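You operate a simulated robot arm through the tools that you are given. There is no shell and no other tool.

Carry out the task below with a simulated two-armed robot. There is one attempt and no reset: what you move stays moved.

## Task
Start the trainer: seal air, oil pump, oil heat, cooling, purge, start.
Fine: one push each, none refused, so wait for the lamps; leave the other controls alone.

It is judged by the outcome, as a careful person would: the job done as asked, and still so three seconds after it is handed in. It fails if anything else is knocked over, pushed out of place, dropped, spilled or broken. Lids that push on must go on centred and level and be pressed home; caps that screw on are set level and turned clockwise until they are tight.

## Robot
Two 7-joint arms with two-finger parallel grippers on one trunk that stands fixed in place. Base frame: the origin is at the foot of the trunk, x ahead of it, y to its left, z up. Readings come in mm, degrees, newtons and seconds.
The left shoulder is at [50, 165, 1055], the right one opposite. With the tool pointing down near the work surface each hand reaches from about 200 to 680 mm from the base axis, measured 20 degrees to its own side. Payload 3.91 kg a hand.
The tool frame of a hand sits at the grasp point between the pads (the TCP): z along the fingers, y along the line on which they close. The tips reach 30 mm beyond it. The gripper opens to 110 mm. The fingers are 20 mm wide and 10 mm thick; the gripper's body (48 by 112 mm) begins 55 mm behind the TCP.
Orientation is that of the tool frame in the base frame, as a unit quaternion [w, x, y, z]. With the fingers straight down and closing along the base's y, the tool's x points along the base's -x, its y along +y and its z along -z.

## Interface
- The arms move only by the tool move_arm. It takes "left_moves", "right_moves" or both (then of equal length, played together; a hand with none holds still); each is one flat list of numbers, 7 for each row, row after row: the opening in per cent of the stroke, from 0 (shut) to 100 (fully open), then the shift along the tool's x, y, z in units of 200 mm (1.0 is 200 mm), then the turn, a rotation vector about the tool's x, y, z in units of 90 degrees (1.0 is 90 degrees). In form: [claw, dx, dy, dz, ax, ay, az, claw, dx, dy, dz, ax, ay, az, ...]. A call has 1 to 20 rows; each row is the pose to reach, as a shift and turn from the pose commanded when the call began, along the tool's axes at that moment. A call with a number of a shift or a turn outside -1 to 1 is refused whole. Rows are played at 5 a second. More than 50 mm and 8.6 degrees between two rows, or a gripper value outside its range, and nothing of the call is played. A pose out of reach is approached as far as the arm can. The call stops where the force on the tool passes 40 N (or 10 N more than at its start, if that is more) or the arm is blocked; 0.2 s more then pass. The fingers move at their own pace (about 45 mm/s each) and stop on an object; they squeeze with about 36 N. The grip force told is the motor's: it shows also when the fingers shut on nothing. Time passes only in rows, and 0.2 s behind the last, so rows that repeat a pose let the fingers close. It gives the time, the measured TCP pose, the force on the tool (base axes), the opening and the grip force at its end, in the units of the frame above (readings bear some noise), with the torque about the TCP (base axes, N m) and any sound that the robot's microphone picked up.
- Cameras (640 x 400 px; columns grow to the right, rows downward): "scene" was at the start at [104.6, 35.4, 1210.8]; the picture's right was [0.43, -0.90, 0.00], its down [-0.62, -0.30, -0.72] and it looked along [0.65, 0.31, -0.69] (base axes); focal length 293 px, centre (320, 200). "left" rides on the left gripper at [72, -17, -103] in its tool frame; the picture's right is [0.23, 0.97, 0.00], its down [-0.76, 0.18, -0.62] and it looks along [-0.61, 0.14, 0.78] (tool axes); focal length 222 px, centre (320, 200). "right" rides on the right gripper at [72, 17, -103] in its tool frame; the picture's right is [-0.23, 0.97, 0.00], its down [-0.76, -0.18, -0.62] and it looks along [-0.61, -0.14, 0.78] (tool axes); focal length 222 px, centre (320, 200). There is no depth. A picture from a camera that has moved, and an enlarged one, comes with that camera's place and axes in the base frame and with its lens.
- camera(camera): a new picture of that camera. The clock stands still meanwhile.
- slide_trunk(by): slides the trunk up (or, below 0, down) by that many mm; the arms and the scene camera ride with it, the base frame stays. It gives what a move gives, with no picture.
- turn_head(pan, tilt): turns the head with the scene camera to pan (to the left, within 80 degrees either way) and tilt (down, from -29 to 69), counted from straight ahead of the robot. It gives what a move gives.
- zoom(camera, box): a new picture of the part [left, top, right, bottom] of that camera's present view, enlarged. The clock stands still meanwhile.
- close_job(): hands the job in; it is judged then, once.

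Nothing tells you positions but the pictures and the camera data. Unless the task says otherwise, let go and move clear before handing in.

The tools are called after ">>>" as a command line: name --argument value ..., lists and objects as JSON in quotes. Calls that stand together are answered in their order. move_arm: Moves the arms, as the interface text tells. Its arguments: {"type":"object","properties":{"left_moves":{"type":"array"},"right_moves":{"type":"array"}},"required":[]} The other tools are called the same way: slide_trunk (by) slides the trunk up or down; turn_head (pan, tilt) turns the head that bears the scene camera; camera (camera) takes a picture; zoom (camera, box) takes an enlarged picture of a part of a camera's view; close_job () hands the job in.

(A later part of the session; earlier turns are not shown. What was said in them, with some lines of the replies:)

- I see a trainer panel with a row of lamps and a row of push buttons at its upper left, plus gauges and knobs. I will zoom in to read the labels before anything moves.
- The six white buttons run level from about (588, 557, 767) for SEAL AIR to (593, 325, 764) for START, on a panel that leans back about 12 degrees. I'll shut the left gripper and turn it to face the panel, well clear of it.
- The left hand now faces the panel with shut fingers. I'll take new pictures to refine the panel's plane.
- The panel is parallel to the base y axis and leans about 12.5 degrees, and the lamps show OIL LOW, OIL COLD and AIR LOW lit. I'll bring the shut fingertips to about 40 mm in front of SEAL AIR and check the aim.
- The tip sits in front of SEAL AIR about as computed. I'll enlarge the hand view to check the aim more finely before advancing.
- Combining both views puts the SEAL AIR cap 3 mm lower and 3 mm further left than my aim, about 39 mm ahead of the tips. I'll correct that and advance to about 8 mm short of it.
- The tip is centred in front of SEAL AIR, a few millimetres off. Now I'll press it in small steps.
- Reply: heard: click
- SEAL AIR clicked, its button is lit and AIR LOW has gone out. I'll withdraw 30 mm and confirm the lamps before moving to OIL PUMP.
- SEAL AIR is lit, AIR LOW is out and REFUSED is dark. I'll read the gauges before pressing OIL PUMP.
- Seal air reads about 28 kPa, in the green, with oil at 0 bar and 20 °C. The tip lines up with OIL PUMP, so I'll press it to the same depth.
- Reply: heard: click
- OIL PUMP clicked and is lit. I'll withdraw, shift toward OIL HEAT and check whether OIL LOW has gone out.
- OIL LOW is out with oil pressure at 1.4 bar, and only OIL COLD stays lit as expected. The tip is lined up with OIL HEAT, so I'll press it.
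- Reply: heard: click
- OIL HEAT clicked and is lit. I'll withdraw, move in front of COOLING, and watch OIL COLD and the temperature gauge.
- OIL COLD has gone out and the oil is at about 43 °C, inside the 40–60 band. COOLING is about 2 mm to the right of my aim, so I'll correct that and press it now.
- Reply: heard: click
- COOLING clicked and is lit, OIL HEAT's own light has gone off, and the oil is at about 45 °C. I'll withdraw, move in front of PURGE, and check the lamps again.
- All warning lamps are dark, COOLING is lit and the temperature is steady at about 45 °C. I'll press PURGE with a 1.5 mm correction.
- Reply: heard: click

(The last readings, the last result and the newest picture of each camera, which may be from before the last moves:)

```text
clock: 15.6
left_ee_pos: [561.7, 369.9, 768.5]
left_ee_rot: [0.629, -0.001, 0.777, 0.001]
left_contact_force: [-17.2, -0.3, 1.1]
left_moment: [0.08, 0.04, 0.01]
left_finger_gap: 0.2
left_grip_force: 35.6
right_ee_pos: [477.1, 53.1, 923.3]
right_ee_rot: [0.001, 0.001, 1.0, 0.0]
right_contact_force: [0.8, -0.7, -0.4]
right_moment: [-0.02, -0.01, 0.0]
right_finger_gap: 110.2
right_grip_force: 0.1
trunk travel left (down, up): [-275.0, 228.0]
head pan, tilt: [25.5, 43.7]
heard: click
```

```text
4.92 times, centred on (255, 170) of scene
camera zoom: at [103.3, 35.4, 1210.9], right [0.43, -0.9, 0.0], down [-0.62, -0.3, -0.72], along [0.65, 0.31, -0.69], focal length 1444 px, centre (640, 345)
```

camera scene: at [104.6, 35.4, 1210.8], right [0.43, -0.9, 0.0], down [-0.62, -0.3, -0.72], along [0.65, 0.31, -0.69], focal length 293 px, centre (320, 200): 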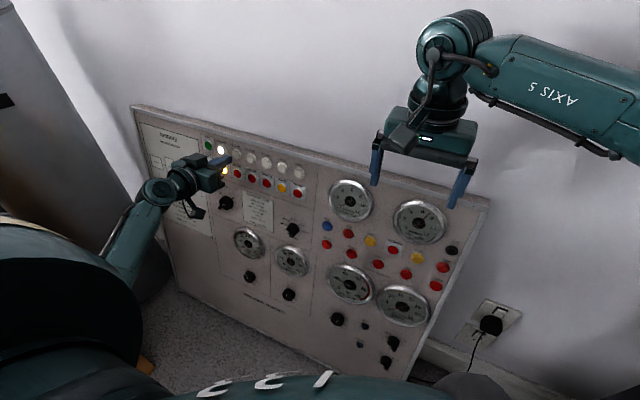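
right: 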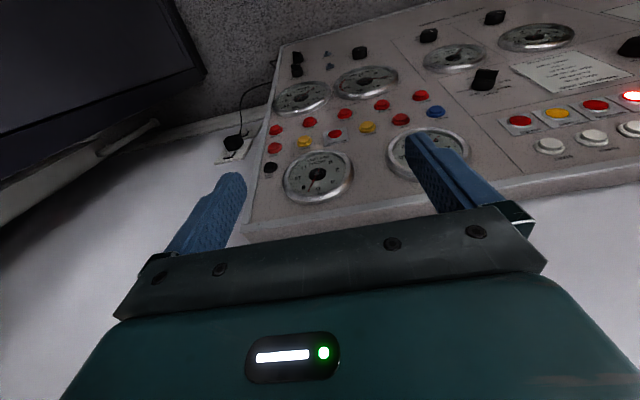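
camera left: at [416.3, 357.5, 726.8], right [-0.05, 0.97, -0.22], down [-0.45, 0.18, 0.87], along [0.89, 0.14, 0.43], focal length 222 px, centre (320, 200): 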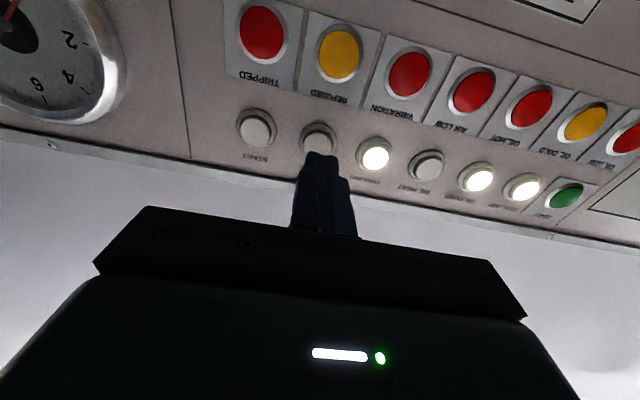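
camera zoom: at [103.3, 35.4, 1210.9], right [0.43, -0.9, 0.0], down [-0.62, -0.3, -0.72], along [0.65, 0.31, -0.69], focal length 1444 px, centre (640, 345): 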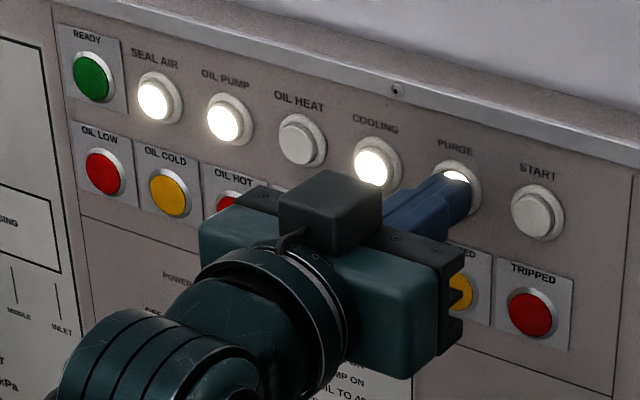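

PURGE clicked and is lit, and READY is still dark. I'll withdraw, move in front of START, and wait for the READY lamp.

>>> move_arm --left_moves '[0, 0, 0, -0.05, 0, 0, 0, 0, 0, 0, -0.15, 0, 0, 0, 0, 0, -0.1, -0.15, 0, 0, 0, 0, 0, -0.235, -0.15, 0, 0, 0, 0, 0, -0.235, -0.15, 0, 0, 0]'

>>> camera --camera "left"

>>> zoom --camera "scene" --box '[190, 130, 320, 211]'

>>> zoom --camera "left" --box '[240, 80, 400, 180]'

```text
clock: 16.8
left_ee_pos: [531.5, 323.3, 776.4]
left_ee_rot: [0.63, 0.0, 0.777, 0.001]
left_contact_force: [0.0, -0.5, 0.2]
left_moment: [0.0, -0.02, -0.03]
left_finger_gap: 0.0
left_grip_force: 36.1
right_ee_pos: [476.8, 54.2, 922.0]
right_ee_rot: [-0.001, 0.002, 1.0, 0.0]
right_contact_force: [-0.7, -0.2, -0.4]
right_moment: [0.02, 0.02, 0.02]
right_finger_gap: 110.1
right_grip_force: 0.1
trunk travel left (down, up): [-275.0, 228.0]
head pan, tilt: [25.5, 43.7]
```

```text
taken
camera left: at [414.5, 306.8, 727.3], right [-0.05, 0.97, -0.22], down [-0.45, 0.18, 0.87], along [0.89, 0.14, 0.43], focal length 222 px, centre (320, 200)
```

left: 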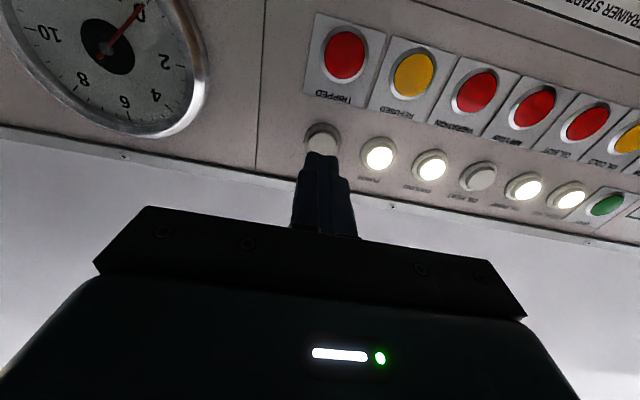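

```text
4.92 times, centred on (255, 170) of scene
camera zoom: at [104.6, 35.3, 1210.8], right [0.43, -0.9, 0.0], down [-0.62, -0.3, -0.72], along [0.65, 0.31, -0.69], focal length 1444 px, centre (640, 345)
```

zoom: 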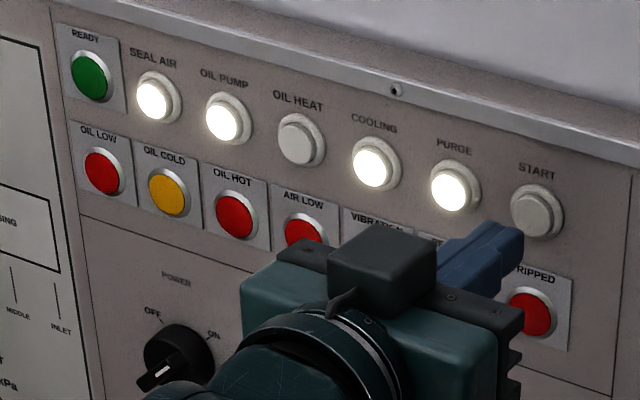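

```text
4.00 times, centred on (320, 130) of left
camera zoom: at [414.5, 306.8, 727.3], right [-0.05, 0.97, -0.22], down [-0.45, 0.18, 0.87], along [0.89, 0.14, 0.43], focal length 888 px, centre (320, 480)
```

zoom: 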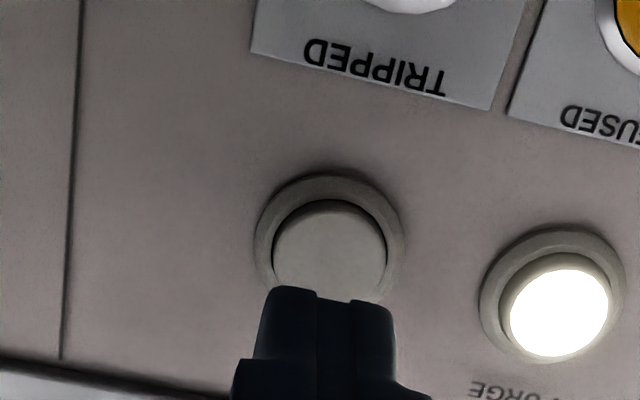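

PURGE is lit and READY is still dark, with REFUSED off. I'll hold still for about 2 seconds and look again.

>>> move_arm --left_moves '[0, 0, 0.0075, 0, 0, 0, 0, 0, 0, 0.0075, 0, 0, 0, 0, 0, 0, 0.0075, 0, 0, 0, 0, 0, 0, 0.0075, 0, 0, 0, 0, 0, 0, 0.0075, 0, 0, 0, 0, 0, 0, 0.0075, 0, 0, 0, 0, 0, 0, 0.0075, 0, 0, 0, 0, 0, 0, 0.0075, 0, 0, 0, 0, 0, 0, 0.0075, 0, 0, 0, 0, 0, 0, 0.0075, 0, 0, 0, 0]'

>>> zoom --camera "scene" --box '[190, 130, 320, 211]'

```text
clock: 19.0
left_ee_pos: [532.1, 324.9, 776.6]
left_ee_rot: [0.629, -0.001, 0.778, 0.001]
left_contact_force: [-0.2, 0.7, 0.0]
left_moment: [0.0, 0.0, 0.03]
left_finger_gap: 0.1
left_grip_force: 36.8
right_ee_pos: [477.7, 54.2, 922.2]
right_ee_rot: [0.0, 0.001, 1.0, -0.001]
right_contact_force: [0.2, 0.1, 0.1]
right_moment: [-0.02, 0.03, 0.01]
right_finger_gap: 110.2
right_grip_force: 0.1
trunk travel left (down, up): [-275.0, 228.0]
head pan, tilt: [25.5, 43.7]
```

```text
4.92 times, centred on (255, 170) of scene
camera zoom: at [104.6, 35.4, 1210.8], right [0.43, -0.9, 0.0], down [-0.62, -0.3, -0.72], along [0.65, 0.31, -0.69], focal length 1444 px, centre (640, 345)
```

zoom: 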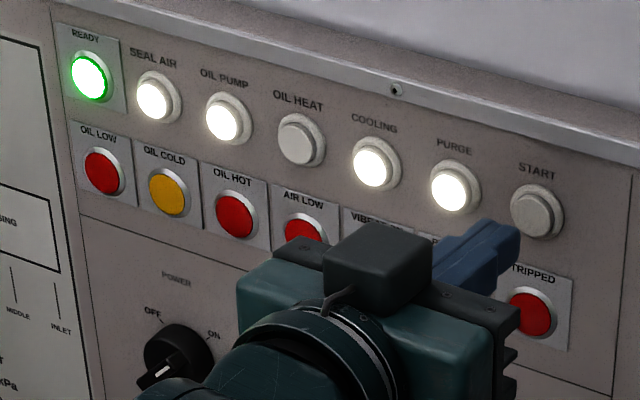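

READY is lit and the tip is aligned with START, so I'll press it now.

>>> move_arm --left_moves '[0, 0, 0, 0.08, 0, 0, 0, 0, 0, 0, 0.115, 0, 0, 0, 0, 0, 0, 0.135, 0, 0, 0, 0, 0, 0, 0.15, 0, 0, 0]'

>>> zoom --camera "scene" --box '[190, 130, 320, 211]'

>>> zoom --camera "left" --box '[240, 80, 400, 180]'

```text
clock: 20.0
left_ee_pos: [560.4, 326.0, 770.0]
left_ee_rot: [0.63, 0.0, 0.777, 0.0]
left_contact_force: [-14.3, -0.1, 2.0]
left_moment: [0.0, -0.04, 0.05]
left_finger_gap: 0.0
left_grip_force: 36.3
right_ee_pos: [476.2, 52.8, 923.2]
right_ee_rot: [0.001, 0.0, 1.0, -0.001]
right_contact_force: [0.1, -0.5, -0.1]
right_moment: [-0.01, 0.01, -0.02]
right_finger_gap: 110.1
right_grip_force: 0.0
trunk travel left (down, up): [-275.0, 228.0]
head pan, tilt: [25.5, 43.7]
heard: click
```

```text
4.92 times, centred on (255, 170) of scene
camera zoom: at [103.4, 35.3, 1211.0], right [0.43, -0.9, 0.0], down [-0.62, -0.3, -0.72], along [0.65, 0.31, -0.69], focal length 1444 px, centre (640, 345)
```

zoom: 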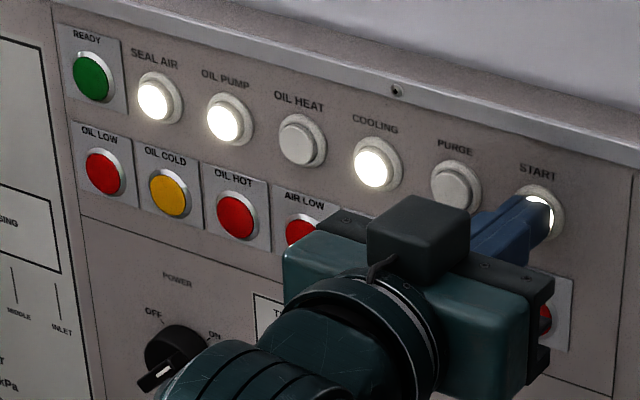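

```text
4.00 times, centred on (320, 130) of left
camera zoom: at [444.9, 309.4, 720.6], right [-0.05, 0.97, -0.22], down [-0.45, 0.18, 0.87], along [0.89, 0.14, 0.43], focal length 888 px, centre (320, 480)
```

zoom: 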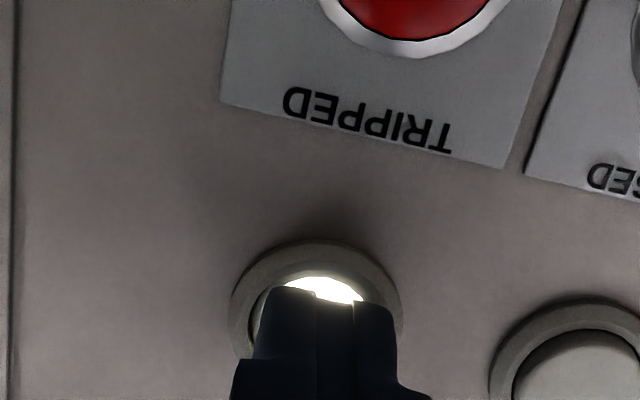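

START clicked and is lit, and PURGE and READY have gone off as the machine starts. I'll withdraw straight back and then up and clear, watching for a trip.

>>> move_arm --left_moves '[0, 0, 0, -0.05, 0, 0, 0, 0, 0, 0, -0.15, 0, 0, 0, 0, 0, 0, -0.3, 0, 0, 0, 0, 0, 0, -0.45, 0, 0, 0, 0, -0.15, 0.1, -0.55, 0, 0, 0, 0, -0.3, 0.2, -0.65, 0, 0, 0, 0, -0.45, 0.3, -0.7, 0, 0, 0, 0, -0.6, 0.4, -0.75, 0, 0, 0, 0, -0.6, 0.4, -0.75, 0, 0, 0]'

>>> camera --camera "scene"

>>> zoom --camera "scene" --box '[190, 130, 320, 211]'

>>> zoom --camera "scene" --box '[310, 170, 470, 330]'

```text
clock: 22.0
left_ee_pos: [439.1, 407.3, 917.9]
left_ee_rot: [0.629, -0.001, 0.777, 0.001]
left_contact_force: [0.0, 0.0, 1.0]
left_moment: [0.0, 0.0, -0.03]
left_finger_gap: 0.1
left_grip_force: 36.0
right_ee_pos: [477.8, 54.2, 922.3]
right_ee_rot: [-0.001, 0.0, 1.0, 0.0]
right_contact_force: [-0.1, 0.3, 0.0]
right_moment: [-0.03, 0.01, 0.02]
right_finger_gap: 110.2
right_grip_force: 0.1
trunk travel left (down, up): [-275.0, 228.0]
head pan, tilt: [25.5, 43.7]
```

```text
taken
camera scene: at [104.6, 35.5, 1210.8], right [0.43, -0.9, 0.0], down [-0.62, -0.3, -0.72], along [0.65, 0.31, -0.69], focal length 293 px, centre (320, 200)
```

scene: 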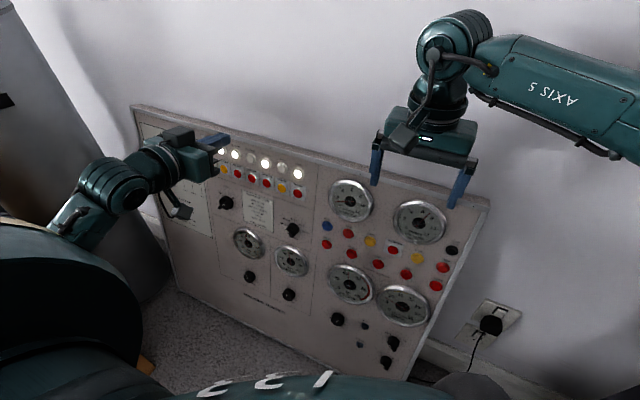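

```text
4.92 times, centred on (255, 170) of scene
camera zoom: at [104.6, 35.5, 1210.8], right [0.43, -0.9, 0.0], down [-0.62, -0.3, -0.72], along [0.65, 0.31, -0.69], focal length 1444 px, centre (640, 345)
```

zoom: 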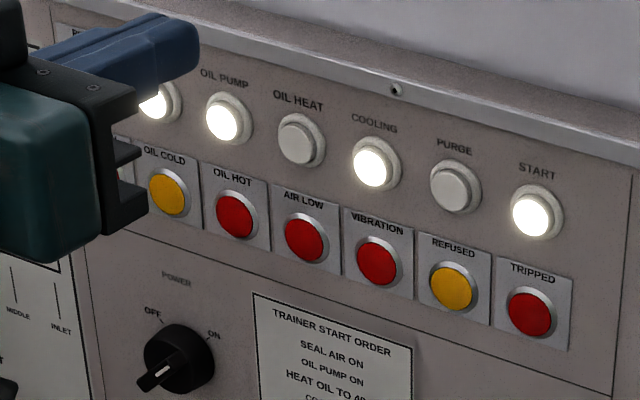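

```text
2.50 times, centred on (390, 250) of scene
camera zoom: at [104.6, 35.5, 1210.8], right [0.43, -0.9, 0.0], down [-0.62, -0.3, -0.72], along [0.65, 0.31, -0.69], focal length 733 px, centre (145, 75)
```

zoom: 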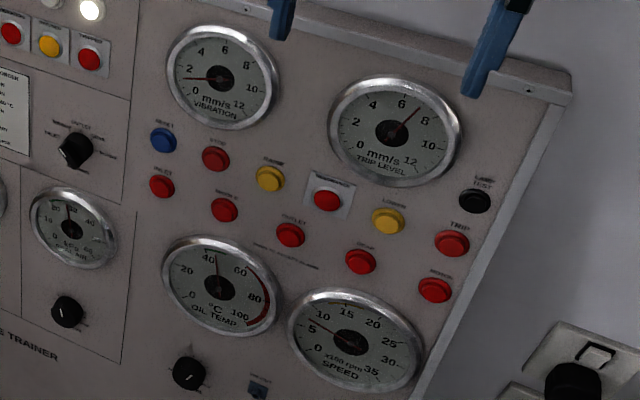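

The trainer is running: START is lit, speed is near idle and vibration is low, with no trip or refusal. I'll move the hand a little further off and wait about 3 seconds to confirm it stays that way.

>>> move_arm --left_moves '[0, -0.1, 0.05, -0.1, 0, 0, 0, 0, -0.2, 0.1, -0.2, 0, 0, 0, 0, -0.3, 0.1, -0.3, 0, 0, 0, 0, -0.3, 0.1, -0.3, 0, 0, 0, 0, -0.3, 0.1, -0.3, 0, 0, 0, 0, -0.3, 0.1, -0.3, 0, 0, 0, 0, -0.3, 0.1, -0.3, 0, 0, 0, 0, -0.3, 0.1, -0.3, 0, 0, 0, 0, -0.3, 0.1, -0.3, 0, 0, 0, 0, -0.3, 0.1, -0.3, 0, 0, 0, 0, -0.3, 0.1, -0.3, 0, 0, 0, 0, -0.3, 0.1, -0.3, 0, 0, 0, 0, -0.3, 0.1, -0.3, 0, 0, 0, 0, -0.3, 0.1, -0.3, 0, 0, 0, 0, -0.3, 0.1, -0.3, 0, 0, 0]'

>>> camera --camera "scene"

>>> zoom --camera "scene" --box '[190, 130, 320, 211]'

>>> zoom --camera "scene" --box '[215, 170, 475, 332]'

```text
clock: 25.2
left_ee_pos: [390.0, 426.6, 986.7]
left_ee_rot: [0.629, 0.001, 0.777, -0.001]
left_contact_force: [0.0, -0.1, -0.7]
left_moment: [0.01, 0.04, -0.01]
left_finger_gap: 0.0
left_grip_force: 36.1
right_ee_pos: [478.8, 53.7, 922.3]
right_ee_rot: [0.0, 0.001, 1.0, 0.0]
right_contact_force: [0.0, -0.9, 0.7]
right_moment: [-0.02, -0.01, 0.01]
right_finger_gap: 110.2
right_grip_force: 0.1
trunk travel left (down, up): [-275.0, 228.0]
head pan, tilt: [25.5, 43.7]
```

```text
taken
camera scene: at [104.6, 35.4, 1210.8], right [0.43, -0.9, 0.0], down [-0.62, -0.3, -0.72], along [0.65, 0.31, -0.69], focal length 293 px, centre (320, 200)
```

scene: 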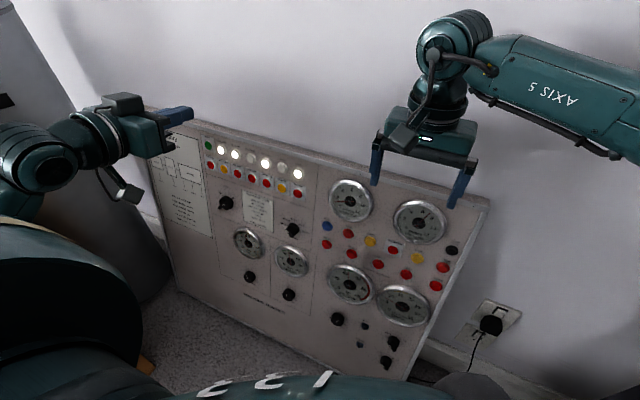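

```text
4.92 times, centred on (255, 170) of scene
camera zoom: at [104.6, 35.4, 1210.8], right [0.43, -0.9, 0.0], down [-0.62, -0.3, -0.72], along [0.65, 0.31, -0.69], focal length 1444 px, centre (640, 345)
```

zoom: 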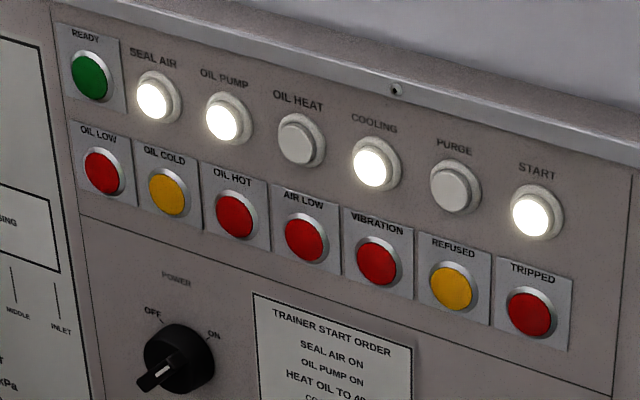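

```text
2.46 times, centred on (345, 251) of scene
camera zoom: at [104.6, 35.4, 1210.8], right [0.43, -0.9, 0.0], down [-0.62, -0.3, -0.72], along [0.65, 0.31, -0.69], focal length 722 px, centre (258, 74)
```

zoom: 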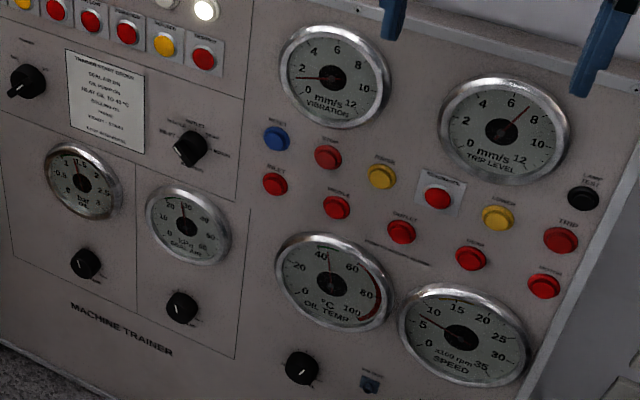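

The trainer is running steadily: SEAL AIR, OIL PUMP, COOLING and START are lit, all warning, REFUSED and TRIPPED lamps are dark, and speed holds at about 700 rpm. The hand is well clear, so I'll hand the job in.

>>> close_job

```text
The job is handed in.
```

The trainer is running. I pressed seal air, oil pump, oil heat, cooling, purge and start once each, in that order. Each press clicked, and REFUSED was dark every time I looked.

- **Waiting on lamps:** I pressed each button only once its lamp allowed it. AIR LOW, OIL LOW and OIL COLD each went out before the next press, and READY came on before start.
- **State when I handed it in:** seal air, oil pump, cooling and start were lit, and no warning or TRIPPED lamp was on. Speed was steady at about 700 rpm. Oil pressure was about 1.4 bar, oil temperature about 45 °C and seal air about 28 kPa.
- **Lights that went off:** the oil heat button went dark when I pressed cooling, with the oil at about 45 °C. Purge and READY went dark when start was pressed. I took all three as normal.

I touched no other controls, and the hand is clear of the panel.
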